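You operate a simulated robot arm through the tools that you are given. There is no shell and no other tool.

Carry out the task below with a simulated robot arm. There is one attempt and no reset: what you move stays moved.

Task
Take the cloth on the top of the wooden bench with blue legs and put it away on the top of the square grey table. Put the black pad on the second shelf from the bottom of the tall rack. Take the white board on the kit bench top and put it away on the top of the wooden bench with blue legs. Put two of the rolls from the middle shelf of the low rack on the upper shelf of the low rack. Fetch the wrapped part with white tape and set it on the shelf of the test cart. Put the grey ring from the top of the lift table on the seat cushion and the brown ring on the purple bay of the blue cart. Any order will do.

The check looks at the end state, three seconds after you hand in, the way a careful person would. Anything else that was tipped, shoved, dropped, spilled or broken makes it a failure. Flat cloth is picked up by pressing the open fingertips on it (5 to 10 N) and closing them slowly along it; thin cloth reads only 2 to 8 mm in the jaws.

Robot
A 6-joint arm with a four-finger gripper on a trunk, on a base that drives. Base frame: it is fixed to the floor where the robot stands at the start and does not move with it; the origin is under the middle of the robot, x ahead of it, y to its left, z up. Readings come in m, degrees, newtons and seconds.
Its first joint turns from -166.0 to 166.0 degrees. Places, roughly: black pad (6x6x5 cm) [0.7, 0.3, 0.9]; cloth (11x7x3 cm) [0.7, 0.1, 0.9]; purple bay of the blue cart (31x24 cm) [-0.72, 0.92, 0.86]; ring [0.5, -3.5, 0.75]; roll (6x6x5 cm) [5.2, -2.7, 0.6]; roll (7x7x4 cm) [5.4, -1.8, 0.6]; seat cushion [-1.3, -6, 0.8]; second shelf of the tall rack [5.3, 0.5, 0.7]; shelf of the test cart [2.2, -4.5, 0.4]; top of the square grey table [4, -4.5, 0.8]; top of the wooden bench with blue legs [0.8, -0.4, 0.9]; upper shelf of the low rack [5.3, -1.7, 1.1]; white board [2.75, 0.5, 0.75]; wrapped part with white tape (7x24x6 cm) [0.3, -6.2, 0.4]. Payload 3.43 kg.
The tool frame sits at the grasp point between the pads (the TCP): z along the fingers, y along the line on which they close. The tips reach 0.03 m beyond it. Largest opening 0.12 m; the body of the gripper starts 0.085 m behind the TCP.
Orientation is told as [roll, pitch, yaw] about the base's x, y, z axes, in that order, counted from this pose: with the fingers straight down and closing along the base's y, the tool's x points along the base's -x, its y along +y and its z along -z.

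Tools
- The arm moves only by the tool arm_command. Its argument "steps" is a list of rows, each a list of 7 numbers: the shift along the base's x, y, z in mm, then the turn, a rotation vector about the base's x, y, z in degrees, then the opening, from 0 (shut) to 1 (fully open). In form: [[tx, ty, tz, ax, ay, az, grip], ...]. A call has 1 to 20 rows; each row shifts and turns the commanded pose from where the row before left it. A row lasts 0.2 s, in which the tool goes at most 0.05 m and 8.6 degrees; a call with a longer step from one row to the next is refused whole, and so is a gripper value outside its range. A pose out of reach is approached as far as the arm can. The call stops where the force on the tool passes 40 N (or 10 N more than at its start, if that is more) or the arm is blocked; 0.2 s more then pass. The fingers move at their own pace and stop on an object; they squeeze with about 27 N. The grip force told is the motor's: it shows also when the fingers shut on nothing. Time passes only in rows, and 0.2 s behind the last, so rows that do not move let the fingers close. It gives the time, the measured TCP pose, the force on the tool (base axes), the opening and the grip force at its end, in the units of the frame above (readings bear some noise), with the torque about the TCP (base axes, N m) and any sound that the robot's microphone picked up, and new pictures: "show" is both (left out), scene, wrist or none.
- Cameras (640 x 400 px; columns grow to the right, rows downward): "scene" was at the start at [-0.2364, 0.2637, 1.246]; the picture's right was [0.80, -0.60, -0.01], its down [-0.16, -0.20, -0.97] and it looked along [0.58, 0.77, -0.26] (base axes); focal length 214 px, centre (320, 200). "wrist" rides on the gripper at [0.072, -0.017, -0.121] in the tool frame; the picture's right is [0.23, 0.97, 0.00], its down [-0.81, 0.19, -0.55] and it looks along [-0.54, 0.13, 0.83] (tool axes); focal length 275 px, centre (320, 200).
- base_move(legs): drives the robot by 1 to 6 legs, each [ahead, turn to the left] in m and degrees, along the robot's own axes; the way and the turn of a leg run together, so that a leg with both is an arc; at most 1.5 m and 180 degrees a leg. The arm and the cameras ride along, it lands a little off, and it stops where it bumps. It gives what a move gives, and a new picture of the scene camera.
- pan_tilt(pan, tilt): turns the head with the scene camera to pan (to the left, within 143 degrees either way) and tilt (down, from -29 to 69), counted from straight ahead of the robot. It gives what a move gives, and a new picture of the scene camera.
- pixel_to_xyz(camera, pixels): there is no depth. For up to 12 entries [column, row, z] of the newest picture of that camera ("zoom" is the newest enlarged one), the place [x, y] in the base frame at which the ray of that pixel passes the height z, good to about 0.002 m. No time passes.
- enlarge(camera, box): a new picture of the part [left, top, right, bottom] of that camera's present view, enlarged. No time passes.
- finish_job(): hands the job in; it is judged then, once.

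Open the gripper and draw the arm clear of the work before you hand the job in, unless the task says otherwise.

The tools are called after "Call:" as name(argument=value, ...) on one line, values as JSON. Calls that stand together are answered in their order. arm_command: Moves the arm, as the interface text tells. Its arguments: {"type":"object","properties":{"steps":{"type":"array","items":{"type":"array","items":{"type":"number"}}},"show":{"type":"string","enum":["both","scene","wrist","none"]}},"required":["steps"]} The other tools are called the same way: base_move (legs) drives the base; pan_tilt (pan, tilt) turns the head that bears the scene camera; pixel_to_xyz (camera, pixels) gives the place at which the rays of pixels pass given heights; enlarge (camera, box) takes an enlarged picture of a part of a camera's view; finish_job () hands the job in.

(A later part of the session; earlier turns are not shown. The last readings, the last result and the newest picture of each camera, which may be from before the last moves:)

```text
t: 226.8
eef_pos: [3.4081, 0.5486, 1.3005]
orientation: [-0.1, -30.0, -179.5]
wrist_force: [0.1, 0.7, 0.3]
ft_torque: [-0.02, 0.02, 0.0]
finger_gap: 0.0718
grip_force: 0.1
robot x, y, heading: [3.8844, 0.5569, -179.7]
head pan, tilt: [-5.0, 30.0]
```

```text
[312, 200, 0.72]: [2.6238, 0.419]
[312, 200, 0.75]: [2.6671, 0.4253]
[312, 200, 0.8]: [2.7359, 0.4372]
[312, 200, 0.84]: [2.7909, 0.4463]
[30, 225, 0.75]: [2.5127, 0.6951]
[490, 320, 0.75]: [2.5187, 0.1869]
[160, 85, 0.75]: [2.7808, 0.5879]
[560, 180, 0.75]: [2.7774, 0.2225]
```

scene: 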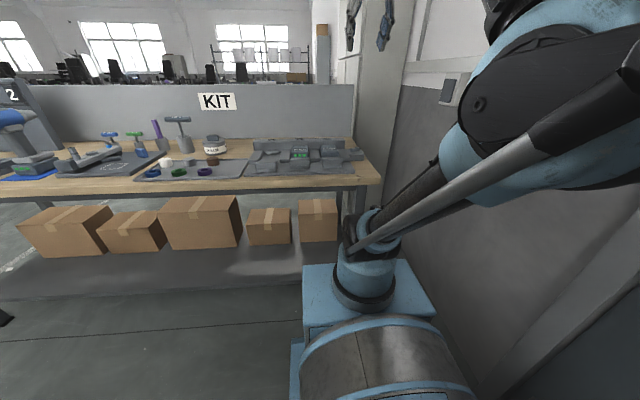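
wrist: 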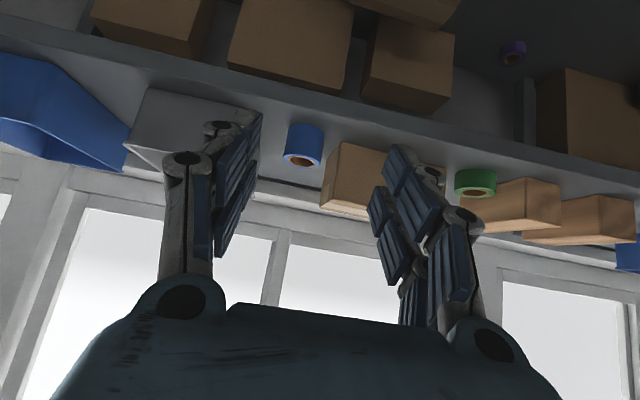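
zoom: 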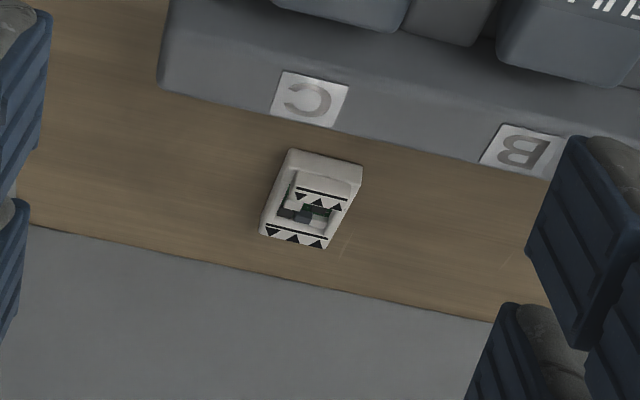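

The white item with black marks lies behind the charger wall near (2.70,0.43), matching the given place. I move the hand over there for a closer look.

Call:
arm_command(steps=[[-43, -10, -14, 0, 0, 0, 0.9], [-43, -10, -14, 0, 0, 0, 0.9], [-43, -10, -14, 0, 0, 0, 0.9], [-43, -10, -14, 0, 0, 0, 0.9], [-43, -10, -14, 0, 0, 0, 0.9], [-43, -10, -14, 0, 0, 0, 0.9], [-43, -10, -14, 0, 0, 0, 0.9], [-43, -10, -14, 0, 0, 0, 0.9], [-43, -10, -14, 0, 0, 0, 0.9], [0, 0, 0, 0, 0, 0, 0.9]])

```text
t: 229.0
eef_pos: [3.0366, 0.457, 1.1769]
orientation: [-0.2, -30.6, -179.5]
wrist_force: [0.7, -0.6, 1.0]
ft_torque: [-0.02, -0.01, 0.02]
finger_gap: 0.1077
grip_force: 0.1
robot x, y, heading: [3.8831, 0.5544, -179.5]
head pan, tilt: [-5.0, 30.0]
```

scene: 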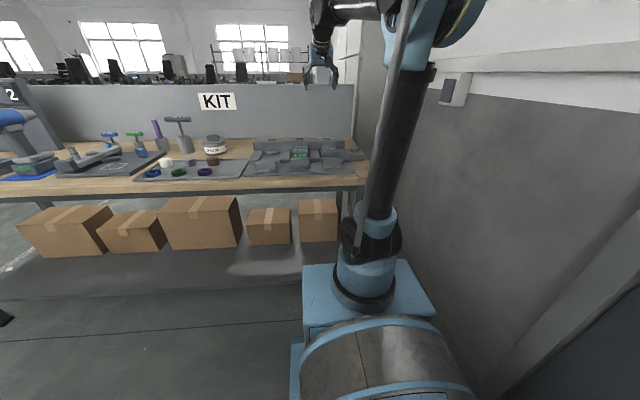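
wrist: 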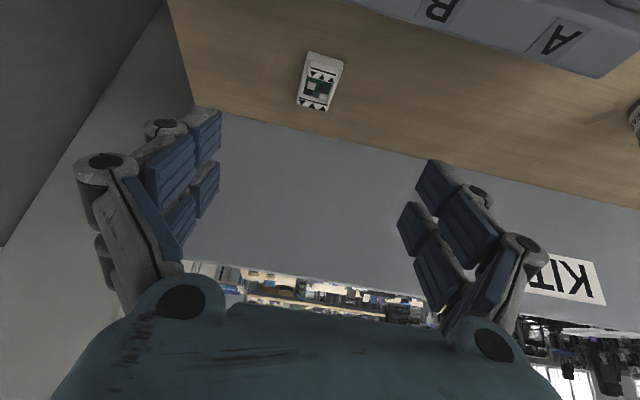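

Call:
enlarge(camera="wrist", box=[260, 30, 420, 130])

Call:
pixel_to_xyz(camera="zoom", pixels=[[240, 200, 0.75], [240, 200, 0.78], [240, 200, 0.8], [195, 100, 0.8], [330, 120, 0.8], [265, 320, 0.8], [150, 300, 0.8]])

```text
4.00 times, centred on (340, 80) of wrist
```

zoom: 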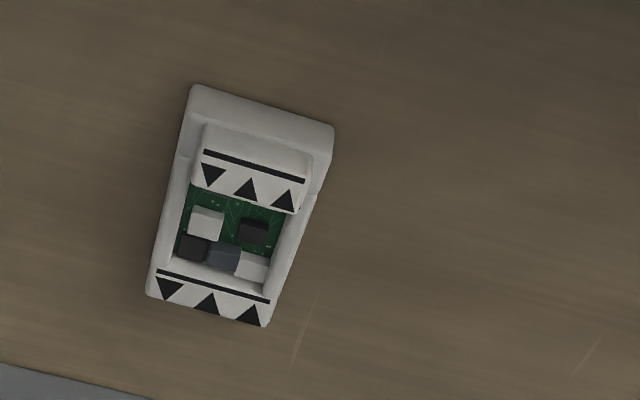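

```text
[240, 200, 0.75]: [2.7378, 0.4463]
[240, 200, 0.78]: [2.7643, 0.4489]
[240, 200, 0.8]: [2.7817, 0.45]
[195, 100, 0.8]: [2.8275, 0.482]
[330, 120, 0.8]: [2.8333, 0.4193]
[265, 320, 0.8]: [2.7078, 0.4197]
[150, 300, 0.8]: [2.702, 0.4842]
```

It is indeed a white-cased circuit board, about 5.5×11 cm, aligned with the axes, roughly at (2.84,0.455). I go closer above it to triangulate height.

Call:
arm_command(steps=[[-34, 0, -26, 0, 0, 0, 0.9], [-34, 0, -26, 0, 0, 0, 0.9], [-34, 0, -26, 0, 0, 0, 0.9], [-34, 0, -26, 0, 0, 0, 0.9], [-24, 0, -26, 0, 0, 0, 0.9], [0, 0, 0, 0, 0, 0, 0.9]], show="wrist")

Call:
enlarge(camera="wrist", box=[240, 0, 480, 150])

```text
t: 230.4
eef_pos: [2.8737, 0.4581, 1.0514]
orientation: [-0.1, -30.8, -179.5]
wrist_force: [0.4, 0.0, -0.5]
ft_torque: [0.01, 0.01, 0.0]
finger_gap: 0.1078
grip_force: 0.0
robot x, y, heading: [3.8779, 0.5524, -179.7]
head pan, tilt: [-5.0, 30.0]
```

wrist: 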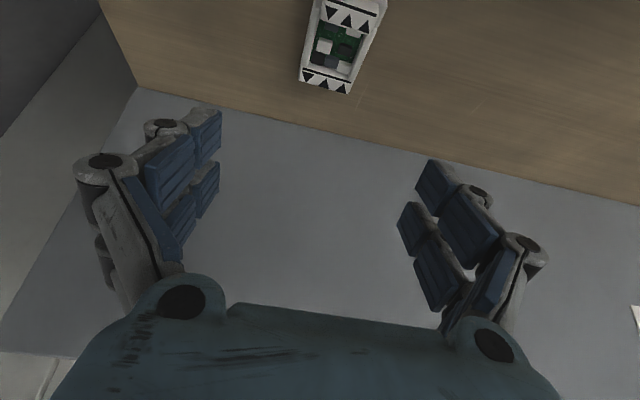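

```text
2.67 times, centred on (360, 75) of wrist
```

zoom: 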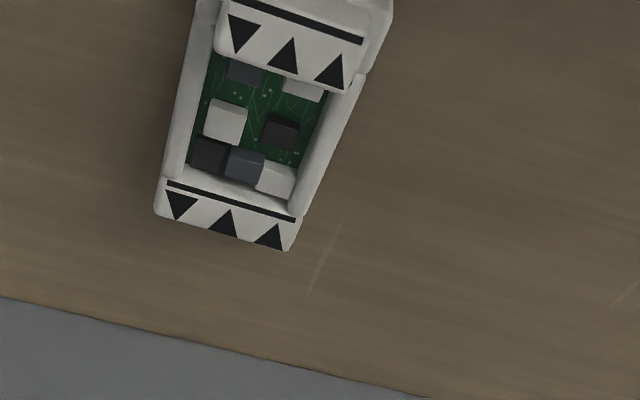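

Querying the board's far-edge corners in this zoom at several heights.

Call:
pixel_to_xyz(camera="zoom", pixels=[[155, 215, 0.8], [290, 250, 0.8], [155, 215, 0.84], [290, 250, 0.84], [155, 215, 0.88], [290, 250, 0.88], [0, 297, 0.8], [430, 397, 0.8], [0, 297, 0.84], [430, 397, 0.84], [195, 0, 0.86], [392, 5, 0.86]])

```text
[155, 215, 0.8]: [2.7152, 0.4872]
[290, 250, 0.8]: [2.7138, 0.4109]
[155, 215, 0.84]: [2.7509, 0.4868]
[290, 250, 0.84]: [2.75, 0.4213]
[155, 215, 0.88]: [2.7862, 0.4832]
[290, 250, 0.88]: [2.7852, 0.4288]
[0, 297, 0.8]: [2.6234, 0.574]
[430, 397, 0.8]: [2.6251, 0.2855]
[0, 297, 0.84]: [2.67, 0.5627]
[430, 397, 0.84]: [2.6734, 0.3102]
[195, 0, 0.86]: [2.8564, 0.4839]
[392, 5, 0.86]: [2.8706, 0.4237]
```

The board's top is about z≈0.885, centre ≈(2.84,0.456). I descend partway to z≈0.95 above it and look again.

Call:
arm_command(steps=[[-5, 0, -25, 0, 0, 0, 0.8], [-5, 0, -25, 0, 0, 0, 0.8], [-5, 0, -25, 0, 0, 0, 0.8], [-3, 0, -20, 0, 0, 0, 0.8], [0, 0, 0, 0, 0, 0, 0.8]], show="wrist")

```text
t: 231.6
eef_pos: [2.859, 0.4567, 0.9561]
orientation: [-0.1, -30.7, -179.5]
wrist_force: [0.1, 0.0, -0.2]
ft_torque: [-0.02, -0.02, 0.03]
finger_gap: 0.0961
grip_force: 0.0
robot x, y, heading: [3.8811, 0.5606, -179.5]
head pan, tilt: [-5.0, 30.0]
```

wrist: 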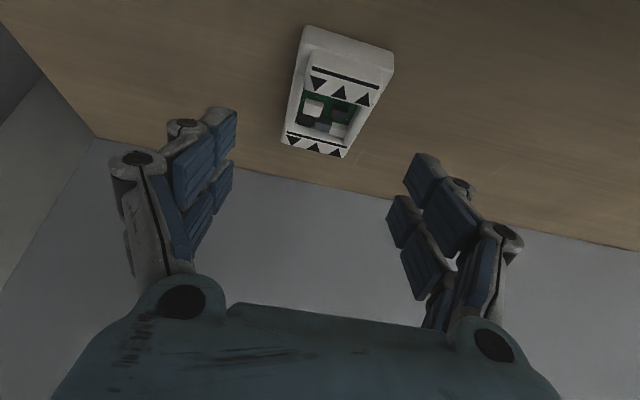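

Call:
pixel_to_xyz(camera="wrist", pixels=[[282, 141, 0.78], [345, 157, 0.78], [282, 141, 0.8], [345, 157, 0.8], [282, 141, 0.84], [345, 157, 0.84], [282, 141, 0.86], [345, 157, 0.86], [303, 30, 0.8], [393, 58, 0.8], [303, 30, 0.76], [393, 58, 0.76]])

```text
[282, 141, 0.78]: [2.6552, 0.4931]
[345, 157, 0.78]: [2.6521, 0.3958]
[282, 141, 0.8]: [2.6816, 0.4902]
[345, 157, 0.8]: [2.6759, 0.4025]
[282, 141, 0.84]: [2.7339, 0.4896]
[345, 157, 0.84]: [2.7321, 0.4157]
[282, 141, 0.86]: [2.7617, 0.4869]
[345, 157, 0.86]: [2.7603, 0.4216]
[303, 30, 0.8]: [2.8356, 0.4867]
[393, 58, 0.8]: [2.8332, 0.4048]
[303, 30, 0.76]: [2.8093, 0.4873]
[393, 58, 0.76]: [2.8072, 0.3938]
```

Triangulated: board top ≈0.874, x 2.78–2.88, y 0.427–0.486. I lower the open fingers to TCP (2.841,0.456,0.905).

Call:
arm_command(steps=[[-6, 0, -18, 0, 0, 0, 0.75], [-6, 0, -16, 0, 0, 0, 0.75], [-6, 0, -10, 0, 0, 0, 0.75], [0, 0, -6, 0, 0, 0, 0.75], [0, 0, 0, 0, 0, 0, 0.75]], show="wrist")

```text
t: 232.8
eef_pos: [2.8408, 0.4584, 0.9053]
orientation: [-0.2, -30.7, -179.5]
wrist_force: [-0.8, 0.6, 0.2]
ft_torque: [-0.01, 0.01, 0.01]
finger_gap: 0.0899
grip_force: 0.1
robot x, y, heading: [3.8786, 0.5549, -179.4]
head pan, tilt: [-5.0, 30.0]
```

wrist: 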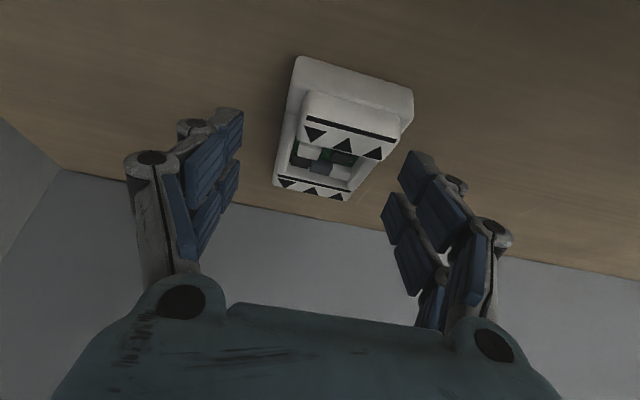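

The board is between the fingers. Closing slowly.

Call:
arm_command(steps=[[0, 0, 0, 0, 0, 0, 0.65], [0, 0, 0, 0, 0, 0, 0.56], [0, 0, 0, 0, 0, 0, 0.5], [0, 0, 0, 0, 0, 0, 0.4], [0, 0, 0, 0, 0, 0, 0.3], [0, 0, 0, 0, 0, 0, 0.3]], show="wrist")

```text
t: 234.2
eef_pos: [2.8418, 0.4587, 0.9053]
orientation: [-0.1, -30.8, -179.6]
wrist_force: [-1.0, -1.0, 2.4]
ft_torque: [-0.09, 0.01, -0.03]
finger_gap: 0.0575
grip_force: 26.9
robot x, y, heading: [3.8839, 0.5513, -179.7]
head pan, tilt: [-5.0, 30.0]
```

wrist: 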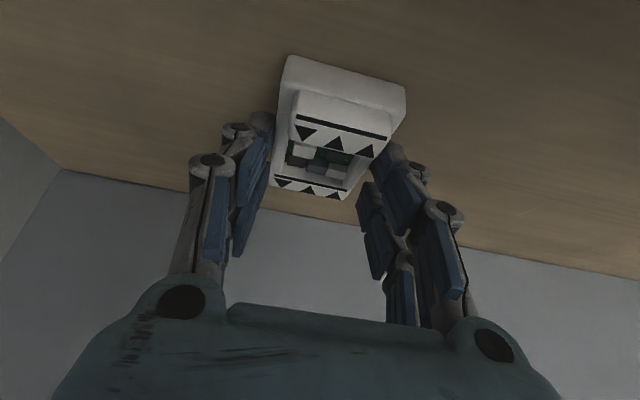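

Gripped at 0.0575. I lift 40 mm to test.

Call:
arm_command(steps=[[0, 0, 8, 0, 0, 0, 0.3], [0, 0, 12, 0, 0, 0, 0.3], [0, 0, 15, 0, 0, 0, 0.3], [0, 0, 15, 0, 0, 0, 0.3], [0, 0, 0, 0, 0, 0, 0.3]], show="wrist")

```text
t: 235.4
eef_pos: [2.8415, 0.4593, 0.955]
orientation: [-0.1, -30.7, -179.5]
wrist_force: [-0.7, -0.4, -1.4]
ft_torque: [-0.01, 0.0, 0.02]
finger_gap: 0.0577
grip_force: 27.3
robot x, y, heading: [3.8804, 0.5516, -179.8]
head pan, tilt: [-5.0, 30.0]
```

wrist: 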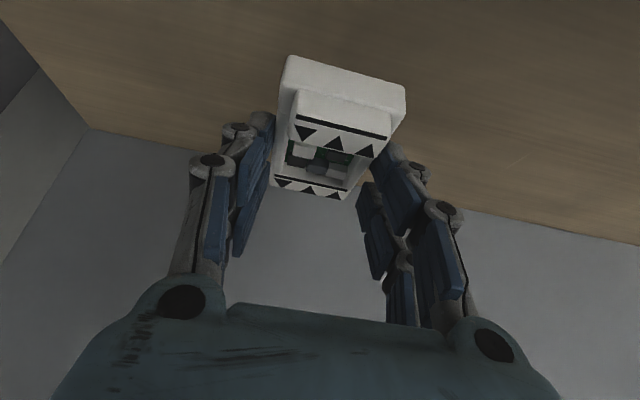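

Board held level. I raise it and pull back toward the robot.

Call:
arm_command(steps=[[0, 0, 45, 0, 0, 0, 0.3], [0, 0, 45, 0, 0, 0, 0.3], [0, 0, 45, 0, 0, 0, 0.3], [5, 0, 45, 0, 0, 0, 0.3], [20, 5, 40, 0, 0, 0, 0.3], [45, 8, 5, 0, 0, 0, 0.3], [45, 8, 5, 0, 0, 0, 0.3], [45, 8, 5, 0, 0, 0, 0.3], [45, 8, 5, 0, 0, 0, 0.3], [45, 8, 5, 0, 0, 0, 0.3], [45, 8, 5, 0, 0, 0, 0.3], [45, 8, 5, 0, 0, 0, 0.3], [45, 8, 5, 0, 0, 0, 0.3], [45, 8, 5, 0, 0, 0, 0.3], [45, 8, 5, 0, 0, 0, 0.3], [40, 8, 5, 0, 0, 0, 0.3], [0, 0, 0, 0, 0, 0, 0.3]])

```text
t: 239.0
eef_pos: [3.3531, 0.5548, 1.2292]
orientation: [-0.1, -30.6, -179.5]
wrist_force: [-0.3, -0.9, -0.3]
ft_torque: [0.0, 0.01, -0.02]
finger_gap: 0.0574
grip_force: 27.2
robot x, y, heading: [3.8842, 0.5566, -180.0]
head pan, tilt: [-5.0, 30.0]
```

scene: 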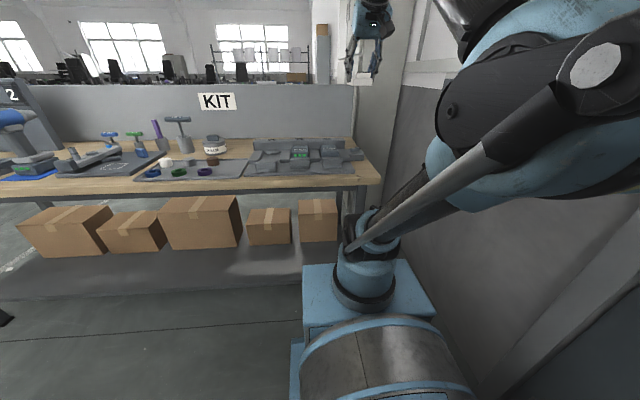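
wrist: 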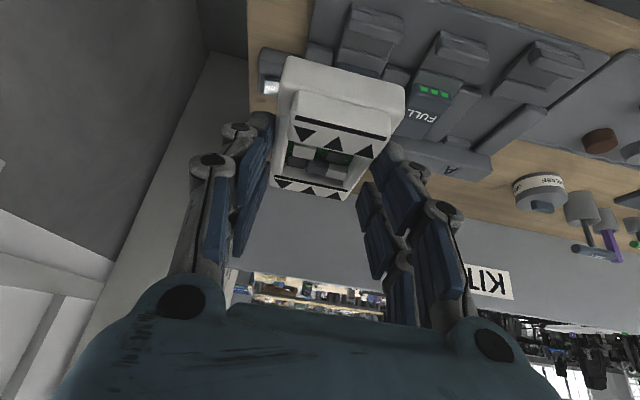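

I hold the board and drive out the aisle back to the wooden bench: back off, go down to y≈-2.2, then along -x.

Call:
base_move(legs=[[-0.35, 0], [0, 90], [1.4, 0], [1.35, 0], [0, -90]])

```text
t: 262.8
eef_pos: [3.6225, -2.0949, 1.229]
orientation: [-0.3, -30.7, 176.6]
wrist_force: [0.4, -0.1, -1.4]
ft_torque: [0.02, 0.01, -0.01]
finger_gap: 0.0577
grip_force: 27.0
robot x, y, heading: [4.1508, -2.1401, 176.3]
head pan, tilt: [-5.0, 30.0]
```

scene: 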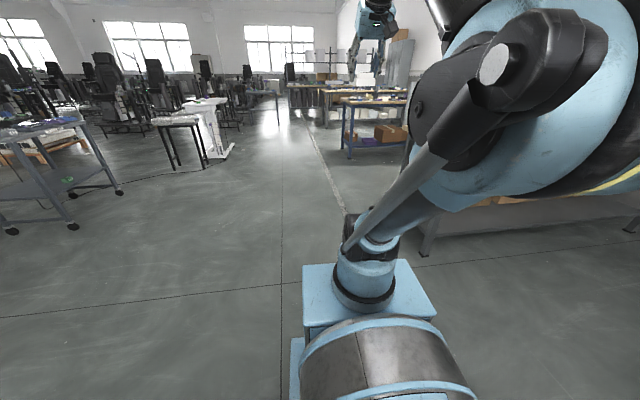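

Heading 176°, y≈-2.14. I straighten a bit past 180° and drive along -x to x≈-0.27.

Call:
base_move(legs=[[0, 4.6], [1.5, 0], [1.5, 0], [1.42, 0]])

```text
t: 284.5
eef_pos: [-0.7257, -2.1739, 1.2359]
orientation: [-0.2, -31.4, -178.0]
wrist_force: [0.7, 0.6, -1.6]
ft_torque: [0.0, -0.04, -0.03]
finger_gap: 0.0575
grip_force: 27.1
robot x, y, heading: [-0.2101, -2.171, -178.3]
head pan, tilt: [-5.0, 30.0]
```

scene: 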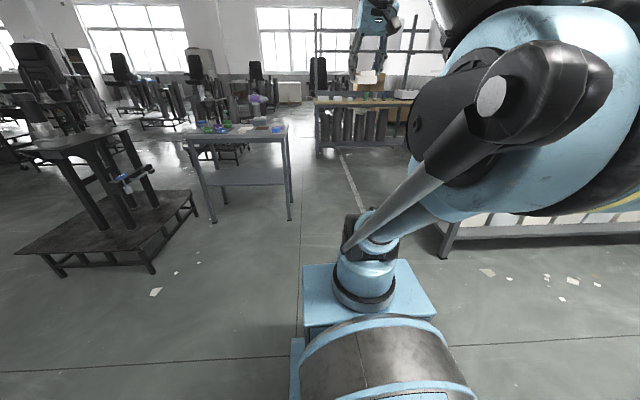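

Now I turn right to face +y, drive up between the benches to y≈-0.17, and face the wooden bench.

Call:
base_move(legs=[[0, -90.2], [1.0, 0], [1.0, 0], [0, -91]])

Call:
pan_tilt(pan=-15, tilt=30)

```text
t: 303.4
eef_pos: [0.2329, -0.1827, 1.2405]
orientation: [-0.2, -32.2, -0.7]
wrist_force: [-0.7, -0.1, -1.2]
ft_torque: [0.01, -0.04, 0.05]
finger_gap: 0.0574
grip_force: 26.9
robot x, y, heading: [-0.2661, -0.154, -0.9]
head pan, tilt: [-5.0, 30.0]
```

scene: 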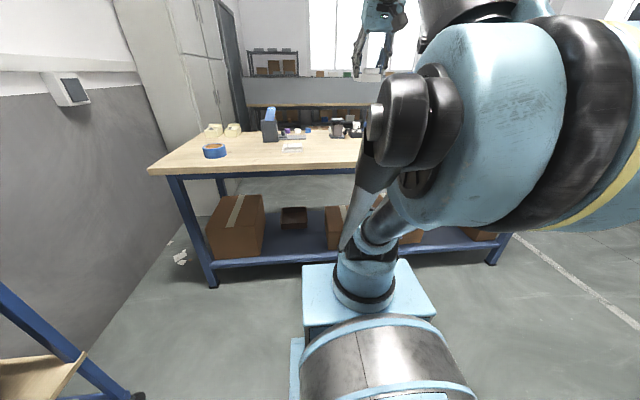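

```text
t: 304.1
eef_pos: [0.2175, -0.1812, 1.2468]
orientation: [-0.3, -32.8, -0.6]
wrist_force: [0.0, -0.6, -1.0]
ft_torque: [0.0, 0.01, -0.03]
finger_gap: 0.0571
grip_force: 27.2
robot x, y, heading: [-0.2662, -0.1551, -0.9]
head pan, tilt: [-15.0, 30.0]
```

scene: 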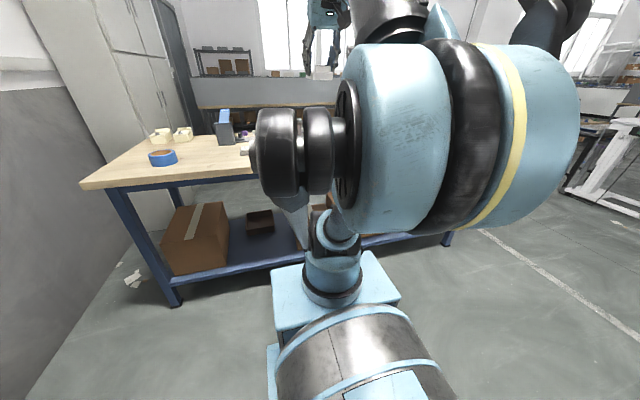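

At (-0.27,-0.155) facing the bench. I move the board out over the bench to about (0.66,-0.38,1.11) and re-level the tilt to -30.7°.

Call:
arm_command(steps=[[40, -18, -12, 0, 0.2, 0, 0.3], [40, -18, -12, 0, 0.2, 0, 0.3], [40, -18, -12, 0, 0.2, 0, 0.3], [40, -18, -12, 0, 0.2, 0, 0.3], [40, -18, -12, 0, 0.2, 0, 0.3], [40, -18, -12, 0, 0.2, 0, 0.3], [40, -18, -12, 0, 0.2, 0, 0.3], [40, -18, -12, 0, 0.2, 0, 0.3], [40, -18, -12, 0, 0.2, 0, 0.3], [40, -18, -12, 0, 0.2, 0, 0.3], [40, -18, -12, 0, 0.1, 0, 0.3], [0, 0, 0, 0, 0, 0, 0.3]])

```text
t: 306.7
eef_pos: [0.656, -0.3845, 1.1147]
orientation: [-0.2, -30.8, -0.7]
wrist_force: [0.2, 0.3, -1.7]
ft_torque: [-0.03, 0.0, 0.0]
finger_gap: 0.0575
grip_force: 26.8
robot x, y, heading: [-0.2692, -0.1541, -0.8]
head pan, tilt: [-15.0, 30.0]
```

scene: 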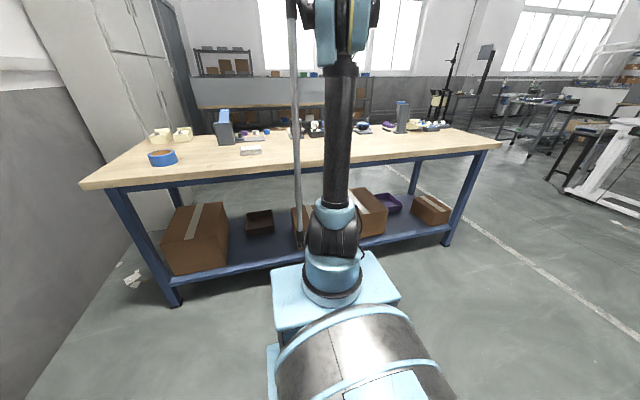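
wrist: 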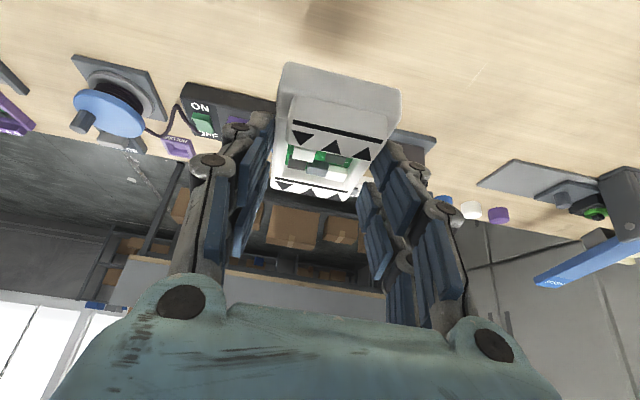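

Checking the tray's front edge and free area on the bench in the wrist view.

Call:
pixel_to_xyz(camera="wrist", pixels=[[183, 90, 0.87], [265, 108, 0.87], [75, 60, 0.86], [435, 140, 0.86], [515, 162, 0.85], [320, 30, 0.845], [330, 2, 0.845]])

```text
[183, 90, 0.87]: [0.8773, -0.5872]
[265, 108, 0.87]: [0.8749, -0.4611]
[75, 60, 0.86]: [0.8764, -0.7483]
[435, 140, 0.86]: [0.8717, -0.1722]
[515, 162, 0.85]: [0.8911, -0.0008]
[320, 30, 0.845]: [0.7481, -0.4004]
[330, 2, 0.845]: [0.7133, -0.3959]
```

The strip x 0.48–0.87 is free. I lower the board to about z 0.922 (bottom ≈ 17 mm above the bench).

Call:
arm_command(steps=[[0, 0, -35, 0, 0, 0, 0.3], [0, 0, -35, 0, 0, 0, 0.3], [0, 0, -35, 0, 0, 0, 0.3], [0, 0, -35, 0, 0, 0, 0.3], [0, 0, -30, 0, 0, 0, 0.3], [0, 0, -15, 0, 0, 0, 0.3], [0, 0, -8, 0, 0, 0, 0.3], [0, 0, 0, 0, 0, 0, 0.3]], show="wrist")

Call:
arm_command(steps=[[0, 0, -3, 0, 0, 0, 0.3], [0, 0, -3, 0, 0, 0, 0.3], [0, 0, -2, 0, 0, 0, 0.3], [0, 0, 0, 0, 0, 0, 0.3]], show="none")

```text
t: 308.5
eef_pos: [0.6584, -0.3803, 0.9217]
orientation: [-0.2, -30.6, -0.6]
wrist_force: [0.0, 0.2, -1.6]
ft_torque: [0.0, -0.02, 0.01]
finger_gap: 0.0576
grip_force: 26.5
robot x, y, heading: [-0.2663, -0.1602, -0.9]
head pan, tilt: [-15.0, 30.0]
```

wrist: 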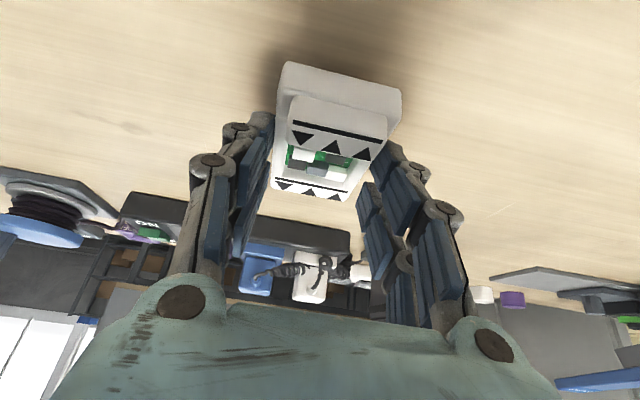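

```text
t: 309.5
eef_pos: [0.6581, -0.381, 0.914]
orientation: [-0.2, -30.8, -0.6]
wrist_force: [0.6, 0.2, -1.7]
ft_torque: [0.01, 0.01, 0.01]
finger_gap: 0.0574
grip_force: 27.1
robot x, y, heading: [-0.268, -0.1555, -1.0]
head pan, tilt: [-15.0, 30.0]
```

Still free at 0.914. Going on in 2 mm steps.

Call:
arm_command(steps=[[0, 0, -2, 0, 0, 0, 0.3], [0, 0, -2, 0, 0, 0, 0.3], [0, 0, 0, 0, 0, 0, 0.3]], show="none")

Call:
arm_command(steps=[[0, 0, -2, 0, 0, 0, 0.3], [0, 0, 0, 0, 0, 0, 0.3]], show="none")

```text
t: 310.3
eef_pos: [0.6573, -0.3806, 0.9104]
orientation: [-0.3, -30.7, -0.6]
wrist_force: [0.4, 1.0, -1.9]
ft_torque: [0.01, -0.01, -0.01]
finger_gap: 0.0573
grip_force: 27.1
robot x, y, heading: [-0.2662, -0.1542, -0.7]
head pan, tilt: [-15.0, 30.0]
```

```text
t: 310.9
eef_pos: [0.659, -0.3805, 0.9093]
orientation: [-0.1, -30.6, -0.7]
wrist_force: [0.2, 0.2, -1.7]
ft_torque: [-0.01, 0.03, 0.03]
finger_gap: 0.0569
grip_force: 27.3
robot x, y, heading: [-0.2642, -0.1576, -0.7]
head pan, tilt: [-15.0, 30.0]
```

Call:
arm_command(steps=[[0, 0, -2, 0, 0, 0, 0.3], [0, 0, 0, 0, 0, 0, 0.3]], show="none")

Call:
arm_command(steps=[[0, 0, -2, 0, 0, 0, 0.3], [0, 0, 0, 0, 0, 0, 0.3]], show="none")

```text
t: 311.5
eef_pos: [0.6573, -0.3809, 0.9069]
orientation: [-0.2, -30.7, -0.6]
wrist_force: [0.2, -0.2, -2.1]
ft_torque: [-0.02, 0.01, -0.02]
finger_gap: 0.0574
grip_force: 26.7
robot x, y, heading: [-0.2679, -0.1557, -0.8]
head pan, tilt: [-15.0, 30.0]
```

```text
t: 312.1
eef_pos: [0.6579, -0.3804, 0.9048]
orientation: [-0.2, -30.9, -0.6]
wrist_force: [-0.4, -0.1, 11.2]
ft_torque: [0.32, -0.45, -0.03]
finger_gap: 0.0574
grip_force: 27.3
robot x, y, heading: [-0.2647, -0.1587, -1.0]
head pan, tilt: [-15.0, 30.0]
```

The readings show light contact (11 N) at z=0.905. I open slowly to release the board.

Call:
arm_command(steps=[[0, 0, 0, 0, 0, 0, 0.46], [0, 0, 0, 0, 0, 0, 0.5], [0, 0, 0, 0, 0, 0, 0.56], [0, 0, 0, 0, 0, 0, 0.64], [0, 0, 0, 0, 0, 0, 0.72], [0, 0, 0, 0, 0, 0, 0.72]], show="wrist")

```text
t: 313.5
eef_pos: [0.6571, -0.3807, 0.9033]
orientation: [-0.2, -30.7, -0.6]
wrist_force: [-0.2, -0.5, -0.1]
ft_torque: [0.01, 0.01, 0.03]
finger_gap: 0.0865
grip_force: 0.1
robot x, y, heading: [-0.2643, -0.1557, -0.9]
head pan, tilt: [-15.0, 30.0]
```

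wrist: 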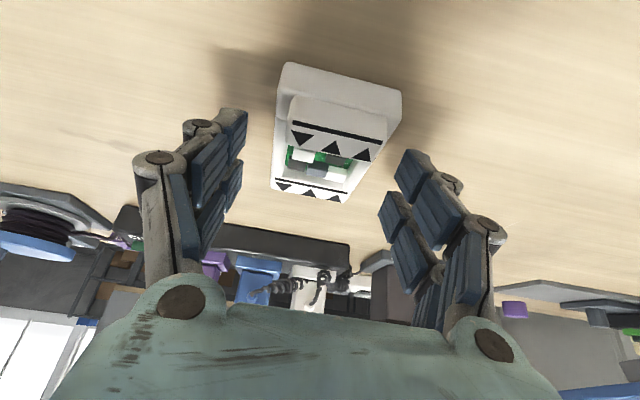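

Board stands free on the bench. I withdraw upward and go over the folded cloth, turning the tool vertical.

Call:
arm_command(steps=[[-9, 0, 15, 0, 0, 0, 0.72], [-15, 0, 26, 0, 0, 0, 0.8], [-20, 0, 35, 0, 0, 0, 1], [-15, 0, 40, 0, 2, 0, 1], [0, 30, 30, 0, 4, 0, 1], [0, 40, 20, 0, 4, 0, 1], [0, 42, 10, 0, 4, 0, 1], [0, 42, 0, 0, 4, 0, 1], [0, 42, 0, 0, 4, 0, 1], [0, 42, 0, 0, 4, 0, 1], [0, 42, 0, 0, 4, 0, 1], [0, 42, 0, 0, 0.7, 0, 1], [0, 42, 0, 0, 0, 0, 1], [0, 42, 0, 0, 0, 0, 1], [0, 35, 0, 0, 0, 0, 1], [0, 0, 0, 0, 0, 0, 1]])

```text
t: 316.9
eef_pos: [0.5985, 0.0609, 1.0795]
orientation: [-0.5, 0.0, -0.5]
wrist_force: [-0.2, -0.4, -0.2]
ft_torque: [0.02, 0.02, -0.01]
finger_gap: 0.1205
grip_force: 0.1
robot x, y, heading: [-0.2687, -0.1591, -0.7]
head pan, tilt: [-15.0, 30.0]
```

scene: 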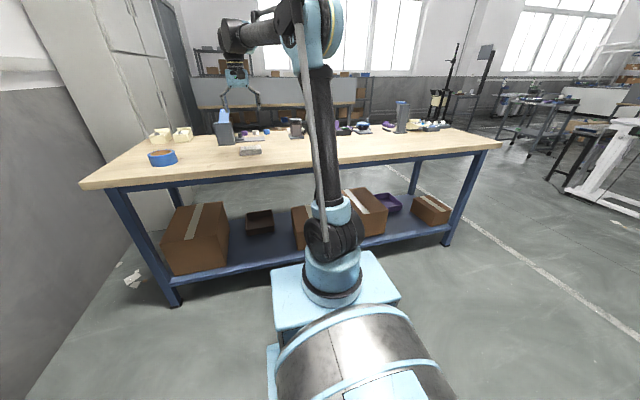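
wrist: 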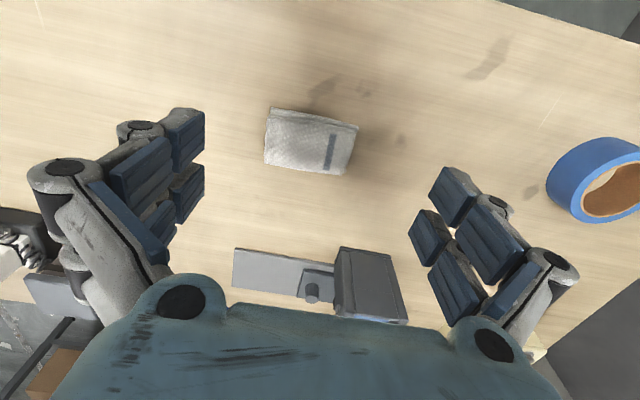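

The cloth pack is at (311,140). Zooming and measuring.

Call:
enlarge(camera="wrist", box=[230, 90, 390, 190])

Call:
pixel_to_xyz(camera="wrist", pixels=[[270, 108, 0.87], [358, 126, 0.87], [347, 175, 0.87], [265, 162, 0.87], [311, 140, 0.87]])

```text
4.00 times, centred on (310, 140) of wrist
```

zoom: 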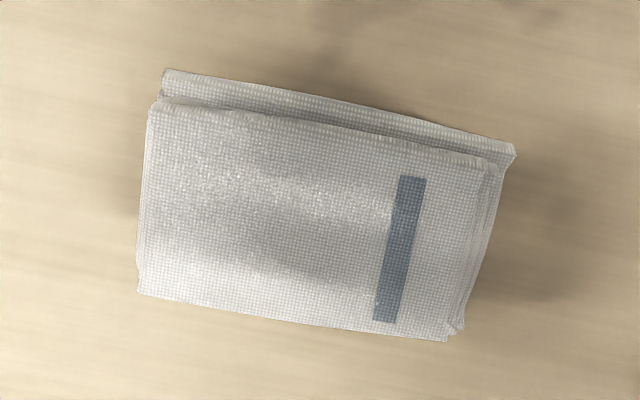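

```text
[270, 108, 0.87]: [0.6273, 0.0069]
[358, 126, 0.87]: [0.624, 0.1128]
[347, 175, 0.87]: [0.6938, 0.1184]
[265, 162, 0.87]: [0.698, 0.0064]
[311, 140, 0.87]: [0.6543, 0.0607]
```

The pack spans x 0.627–0.697, y 0.007–0.117. I'll grip it across the 7 cm side, so I turn the tool 92° and centre over (0.661,0.061).

Call:
arm_command(steps=[[6, 0, -5, 0, 0, 8.4, 1], [6, 0, -5, 0, 0, 8.4, 1], [6, 0, -5, 0, 0, 8.4, 1], [6, 0, -5, 0, 0, 8.4, 1], [6, 0, -5, 0, 0, 8.4, 1], [6, 0, -5, 0, 0, 8.4, 1], [6, 0, -5, 0, 0, 8.4, 1], [6, 0, -5, 0, 0, 8.4, 1], [6, 0, -5, 0, 0, 8.4, 1], [6, 0, -5, 0, 0, 8.4, 1], [3, 0, -5, 0, 0, 8.4, 1], [0, 0, 0, 0, 0, 0, 1]])

```text
t: 319.5
eef_pos: [0.6613, 0.0595, 1.0256]
orientation: [-0.4, 0.0, 91.9]
wrist_force: [-0.6, -0.1, -0.2]
ft_torque: [0.0, 0.02, 0.02]
finger_gap: 0.1196
grip_force: 0.0
robot x, y, heading: [-0.2624, -0.1582, -0.5]
head pan, tilt: [-15.0, 30.0]
```

scene: 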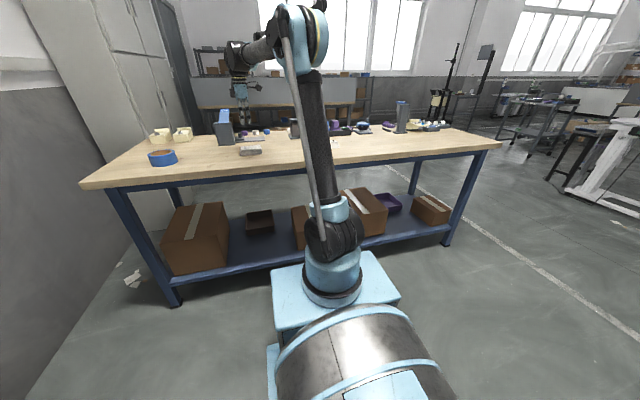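
wrist: 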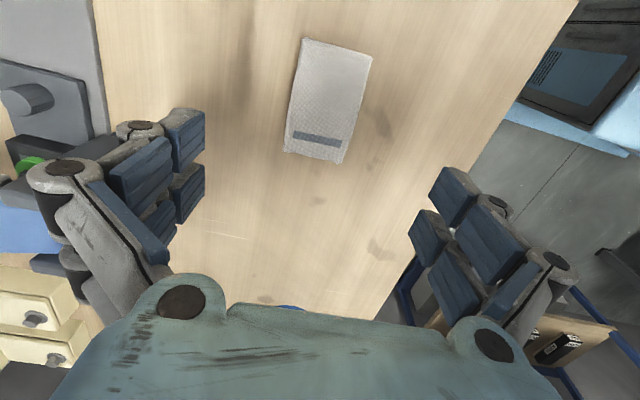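

Checking the cloth's centre again in this view at z=0.872.

Call:
pixel_to_xyz(camera="wrist", pixels=[[303, 40, 0.872], [372, 57, 0.872], [343, 164, 0.872], [285, 151, 0.872], [325, 102, 0.872]])

```text
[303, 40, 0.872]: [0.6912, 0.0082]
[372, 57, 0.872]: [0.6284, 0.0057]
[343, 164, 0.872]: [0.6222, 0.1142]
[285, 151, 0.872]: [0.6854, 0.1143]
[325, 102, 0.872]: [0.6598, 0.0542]
```

Centre (0.657,0.0605), yaw ≈3°. Descending with open fingers to z≈0.9.

Call:
arm_command(steps=[[-4, 1, -30, 0, 0, 1, 1], [0, 0, -30, 0, 0, 0, 1], [0, 0, -30, 0, 0, 0, 1], [0, 0, -20, 0, 0, 0, 1], [0, 0, -14, 0, 0, 0, 1], [0, 0, 0, 0, 0, 0, 1]], show="wrist")

```text
t: 320.9
eef_pos: [0.6576, 0.0606, 0.9001]
orientation: [-0.6, 0.0, 93.0]
wrist_force: [0.4, -0.1, -0.3]
ft_torque: [-0.01, 0.04, 0.02]
finger_gap: 0.1202
grip_force: 0.0
robot x, y, heading: [-0.2664, -0.1576, -0.9]
head pan, tilt: [-15.0, 30.0]
```

wrist: 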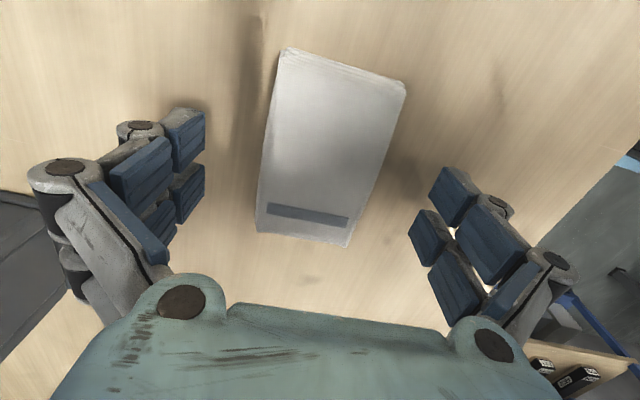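

The cloth is centred between the fingers. I close slowly along it.

Call:
arm_command(steps=[[0, 0, 0, 0, 0, 0, 0.9], [0, 0, 0, 0, 0, 0, 0.8], [0, 0, 0, 0, 0, 0, 0.72], [0, 0, 0, 0, 0, 0, 0.66], [0, 0, 0, 0, 0, 0, 0.62], [0, 0, 0, 0, 0, 0, 0.58], [0, 0, 0, 0, 0, 0, 0.54], [0, 0, 0, 0, 0, 0, 0.5], [0, 0, 0, 0, 0, 0, 0.5]], show="wrist")

```text
t: 322.9
eef_pos: [0.6573, 0.0613, 0.9001]
orientation: [-0.5, -0.1, 92.9]
wrist_force: [1.7, 1.1, 3.8]
ft_torque: [0.03, -0.01, -0.08]
finger_gap: 0.0673
grip_force: 27.0
robot x, y, heading: [-0.266, -0.1574, -0.7]
head pan, tilt: [-15.0, 30.0]
```

wrist: 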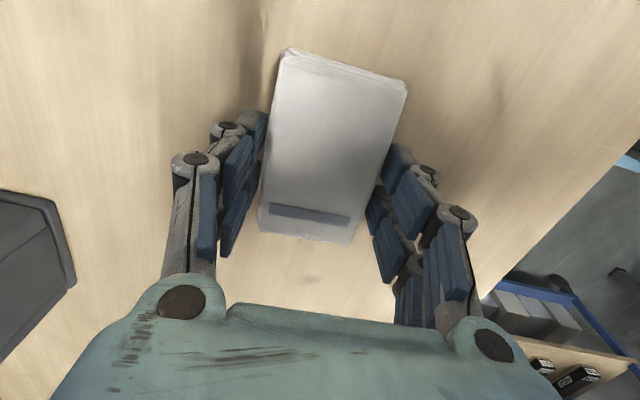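

The cloth pack is held firm at 0.067. I lift slowly with a firm grip command.

Call:
arm_command(steps=[[0, 0, 8, 0, 0, 0, 0.4], [0, 0, 12, 0, 0, 0, 0.4], [0, 0, 15, 0, 0, 0, 0.4], [0, 0, 25, 0, 0, 0, 0.4], [0, 0, 30, 0, 0, 0, 0.4], [0, 0, 40, 0, 0, 0, 0.4], [0, 0, 40, 0, 0, 0, 0.4], [0, 0, 40, 0, 0, 0, 0.4], [0, 0, 40, 0, 0, 0, 0.4], [0, 0, 0, 0, 0, 0, 0.4]], show="both")

```text
t: 325.1
eef_pos: [0.6599, 0.0611, 1.1497]
orientation: [-0.5, -0.1, 92.9]
wrist_force: [0.5, 0.7, -0.5]
ft_torque: [-0.01, -0.02, 0.02]
finger_gap: 0.0674
grip_force: 27.2
robot x, y, heading: [-0.2649, -0.158, -0.7]
head pan, tilt: [-15.0, 30.0]
```

scene: 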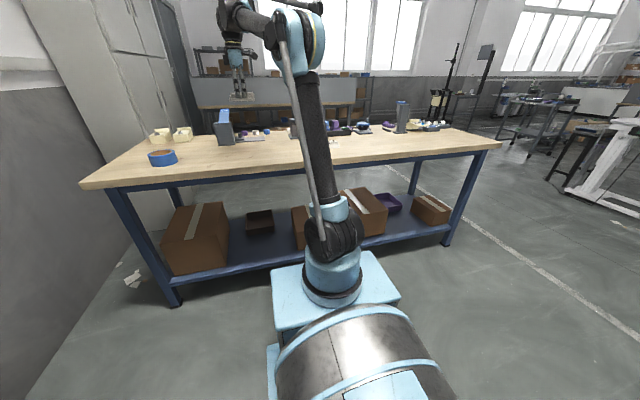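
wrist: 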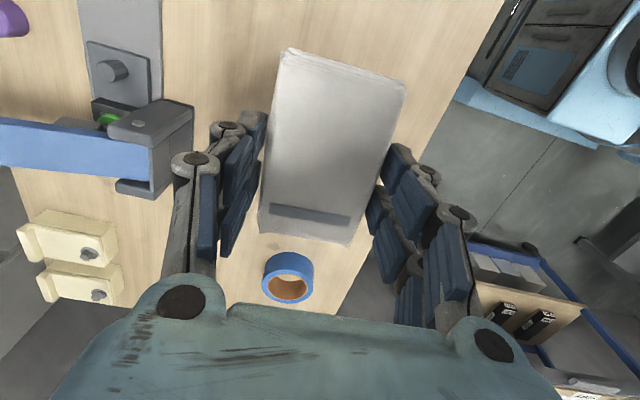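

The wrist view also shows the robot's own chassis front (light-blue lip at (460,95)–(600,148)); I measure it for later driving.

Call:
pixel_to_xyz(camera="wrist", pixels=[[462, 98, 0.1], [462, 98, 0.2], [462, 98, 0.3], [600, 150, 0.1], [600, 150, 0.2], [600, 150, 0.3], [520, 120, 0.2], [575, 210, 0.0], [640, 160, 0.7]])

```text
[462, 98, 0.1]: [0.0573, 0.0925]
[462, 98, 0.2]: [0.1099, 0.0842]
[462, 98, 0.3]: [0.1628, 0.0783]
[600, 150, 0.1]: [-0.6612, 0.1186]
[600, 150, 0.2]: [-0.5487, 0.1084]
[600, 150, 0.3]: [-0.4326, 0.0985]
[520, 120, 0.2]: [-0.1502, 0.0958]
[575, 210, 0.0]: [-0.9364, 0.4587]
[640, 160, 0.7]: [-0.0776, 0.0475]
```

Chassis front ≈0.38 m ahead of the axis, half-width ≈0.25. I tuck the arm with the cloth for the drive to the grey table.

Call:
arm_command(steps=[[-39, -20, 5, 0, 0, 0, 0.4], [-39, -20, 5, 0, 0, 0, 0.4], [-39, -20, 5, 0, 0, 0, 0.4], [-39, -20, 5, 0, 0, 0, 0.4], [-39, -20, 5, 0, 0, 0, 0.4], [-39, -20, 5, 0, 0, 0, 0.4], [-39, -20, 5, 0, 0, 0, 0.4], [-39, -20, 5, 0, 0, 0, 0.4], [-39, -20, 5, 0, 0, 0, 0.4], [-39, -20, 5, 0, 0, 0, 0.4], [-20, -10, 5, 0, 0, 0, 0.4], [0, 0, 0, 0, 0, 0, 0.4]], show="scene")

```text
t: 327.7
eef_pos: [0.2483, -0.1484, 1.2067]
orientation: [-0.5, -0.1, 92.9]
wrist_force: [0.5, -0.2, -0.1]
ft_torque: [-0.03, -0.01, 0.0]
finger_gap: 0.0676
grip_force: 26.7
robot x, y, heading: [-0.2645, -0.1523, -0.7]
head pan, tilt: [-15.0, 30.0]
```

scene: 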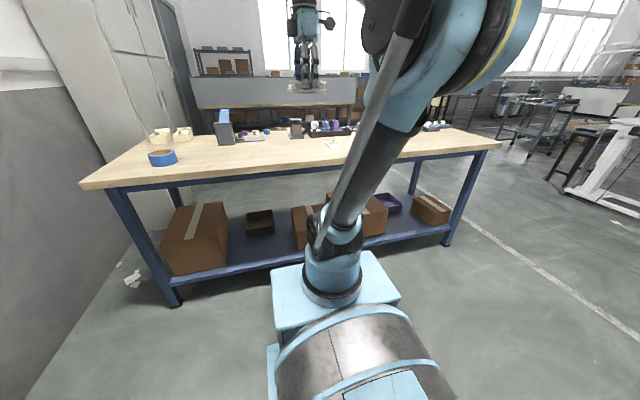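

The board is seen on the bench at (332,143). Now driving out and toward the grey table side.

Call:
base_move(legs=[[0, -89.3], [1.1, 0], [1.0, 0], [0, 90], [1.5, 0], [1.3, 0]])

Call:
pan_tilt(pan=-40, tilt=20)

```text
t: 360.3
eef_pos: [2.9402, -2.5877, 1.2051]
orientation: [-0.6, -0.1, 86.0]
wrist_force: [-0.6, 0.3, 0.4]
ft_torque: [-0.01, 0.0, 0.01]
finger_gap: 0.067
grip_force: 27.5
robot x, y, heading: [2.4276, -2.5346, -7.9]
head pan, tilt: [-15.0, 30.0]
```

scene: 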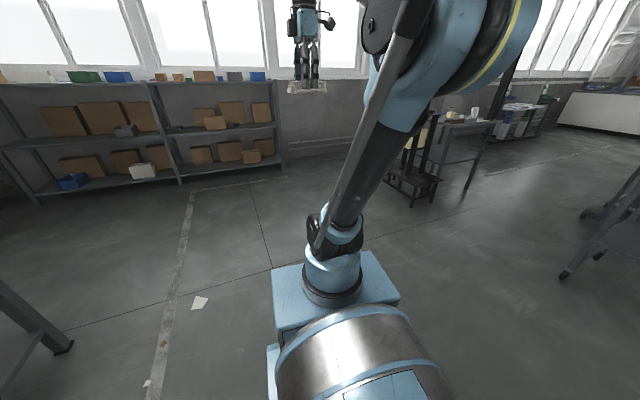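

```text
t: 361.2
eef_pos: [2.9252, -2.5852, 1.2122]
orientation: [-1.2, 0.0, 86.1]
wrist_force: [0.0, -0.1, -0.7]
ft_torque: [-0.02, -0.01, -0.02]
finger_gap: 0.0673
grip_force: 27.0
robot x, y, heading: [2.4269, -2.5333, -7.4]
head pan, tilt: [-40.0, 20.0]
```

scene: 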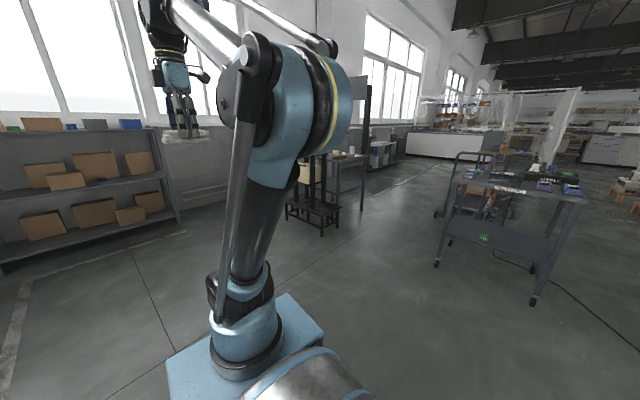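

The black tower is at (315,200), the grey table just behind/right at (350,165), and the test cart at (510,210). Zooming in.

Call:
enlarge(camera="scene", box=[280, 100, 440, 250])

Call:
enlarge(camera="scene", box=[420, 130, 640, 320])

Call:
pixel_to_xyz(camera="scene", pixels=[[322, 235, 0], [288, 218, 0], [338, 226, 0], [362, 210, 0], [436, 265, 0], [533, 303, 0], [330, 205, 0], [330, 160, 0.8], [368, 158, 0.8]])

```text
2.67 times, centred on (360, 175) of scene
```

zoom: 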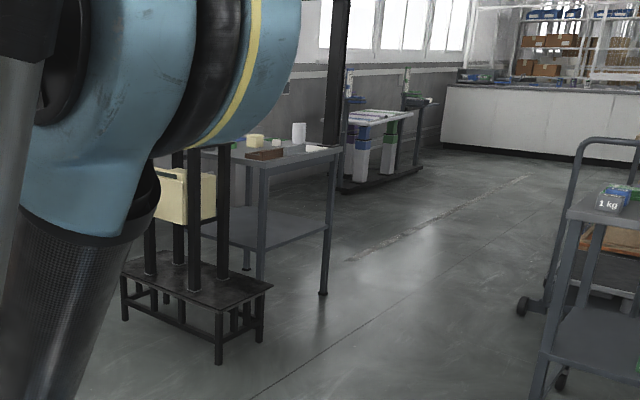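

```text
2.11 times, centred on (530, 225) of scene
```

zoom: 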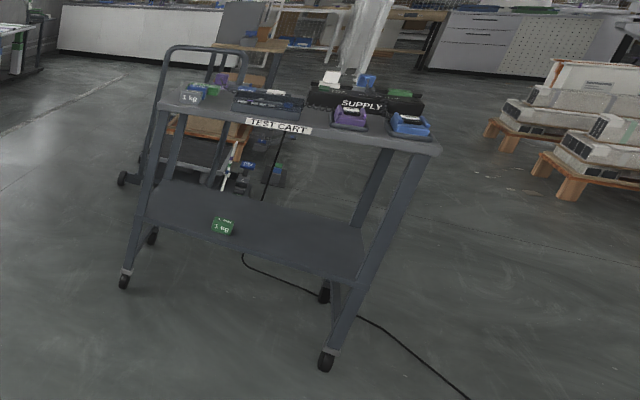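

```text
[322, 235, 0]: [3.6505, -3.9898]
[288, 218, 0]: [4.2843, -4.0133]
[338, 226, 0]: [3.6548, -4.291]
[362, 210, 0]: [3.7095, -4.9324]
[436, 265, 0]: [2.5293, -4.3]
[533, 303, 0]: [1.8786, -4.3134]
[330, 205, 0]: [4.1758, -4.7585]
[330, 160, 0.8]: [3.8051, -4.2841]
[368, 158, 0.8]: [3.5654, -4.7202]
```

The grey table lies behind the tower (tower y≈-4.0…-4.35; table leg at (3.71,-4.93)); the test cart spans x 1.88–2.55. I'll go down the corridor at x≈3.02 heading -y and work to the left side.

Call:
base_move(legs=[[0.6, 0], [0, -82.6], [0.9, 0]])

Call:
pan_tilt(pan=40, tilt=25)

```text
t: 373.0
eef_pos: [2.9779, -4.0122, 1.212]
orientation: [-1.2, 0.0, 2.2]
wrist_force: [0.1, -0.2, 0.0]
ft_torque: [-0.01, 0.0, -0.02]
finger_gap: 0.0674
grip_force: 27.5
robot x, y, heading: [2.9729, -3.5109, -91.3]
head pan, tilt: [-40.0, 20.0]
```

scene: 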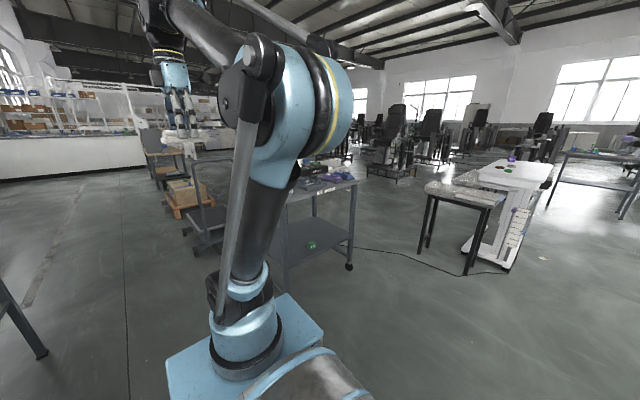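

```text
t: 374.5
eef_pos: [2.9781, -3.996, 1.219]
orientation: [-2.0, 0.0, 2.3]
wrist_force: [0.4, 0.3, -0.4]
ft_torque: [-0.02, 0.01, -0.02]
finger_gap: 0.0671
grip_force: 27.3
robot x, y, heading: [2.9779, -3.5098, -91.6]
head pan, tilt: [40.0, 25.0]
```

scene: 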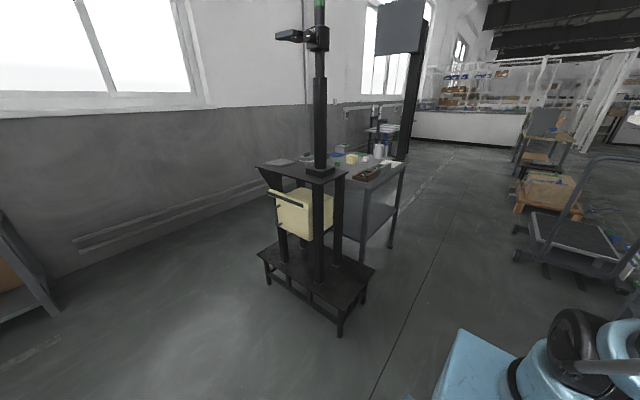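

The table top is at (365,168) behind the tower. Zooming and measuring the feet.

Call:
enlarge(camera="scene", box=[250, 110, 450, 270])

Call:
pixel_to_xyz(camera="scene", pixels=[[340, 336, 0], [374, 270, 0], [268, 283, 0], [391, 247, 0], [363, 262, 0], [404, 165, 0.8], [368, 187, 0.8], [500, 250, 0], [480, 310, 0], [560, 270, 0]])

```text
2.50 times, centred on (350, 190) of scene
```

zoom: 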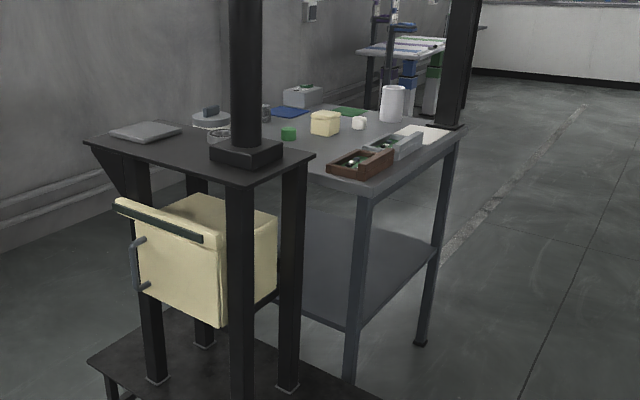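

```text
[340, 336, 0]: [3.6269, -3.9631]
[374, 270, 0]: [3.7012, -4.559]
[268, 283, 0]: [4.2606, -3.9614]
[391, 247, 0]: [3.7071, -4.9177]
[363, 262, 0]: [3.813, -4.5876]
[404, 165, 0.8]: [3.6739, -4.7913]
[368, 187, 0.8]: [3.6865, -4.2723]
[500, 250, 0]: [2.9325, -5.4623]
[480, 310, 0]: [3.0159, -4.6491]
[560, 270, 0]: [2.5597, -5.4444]
```

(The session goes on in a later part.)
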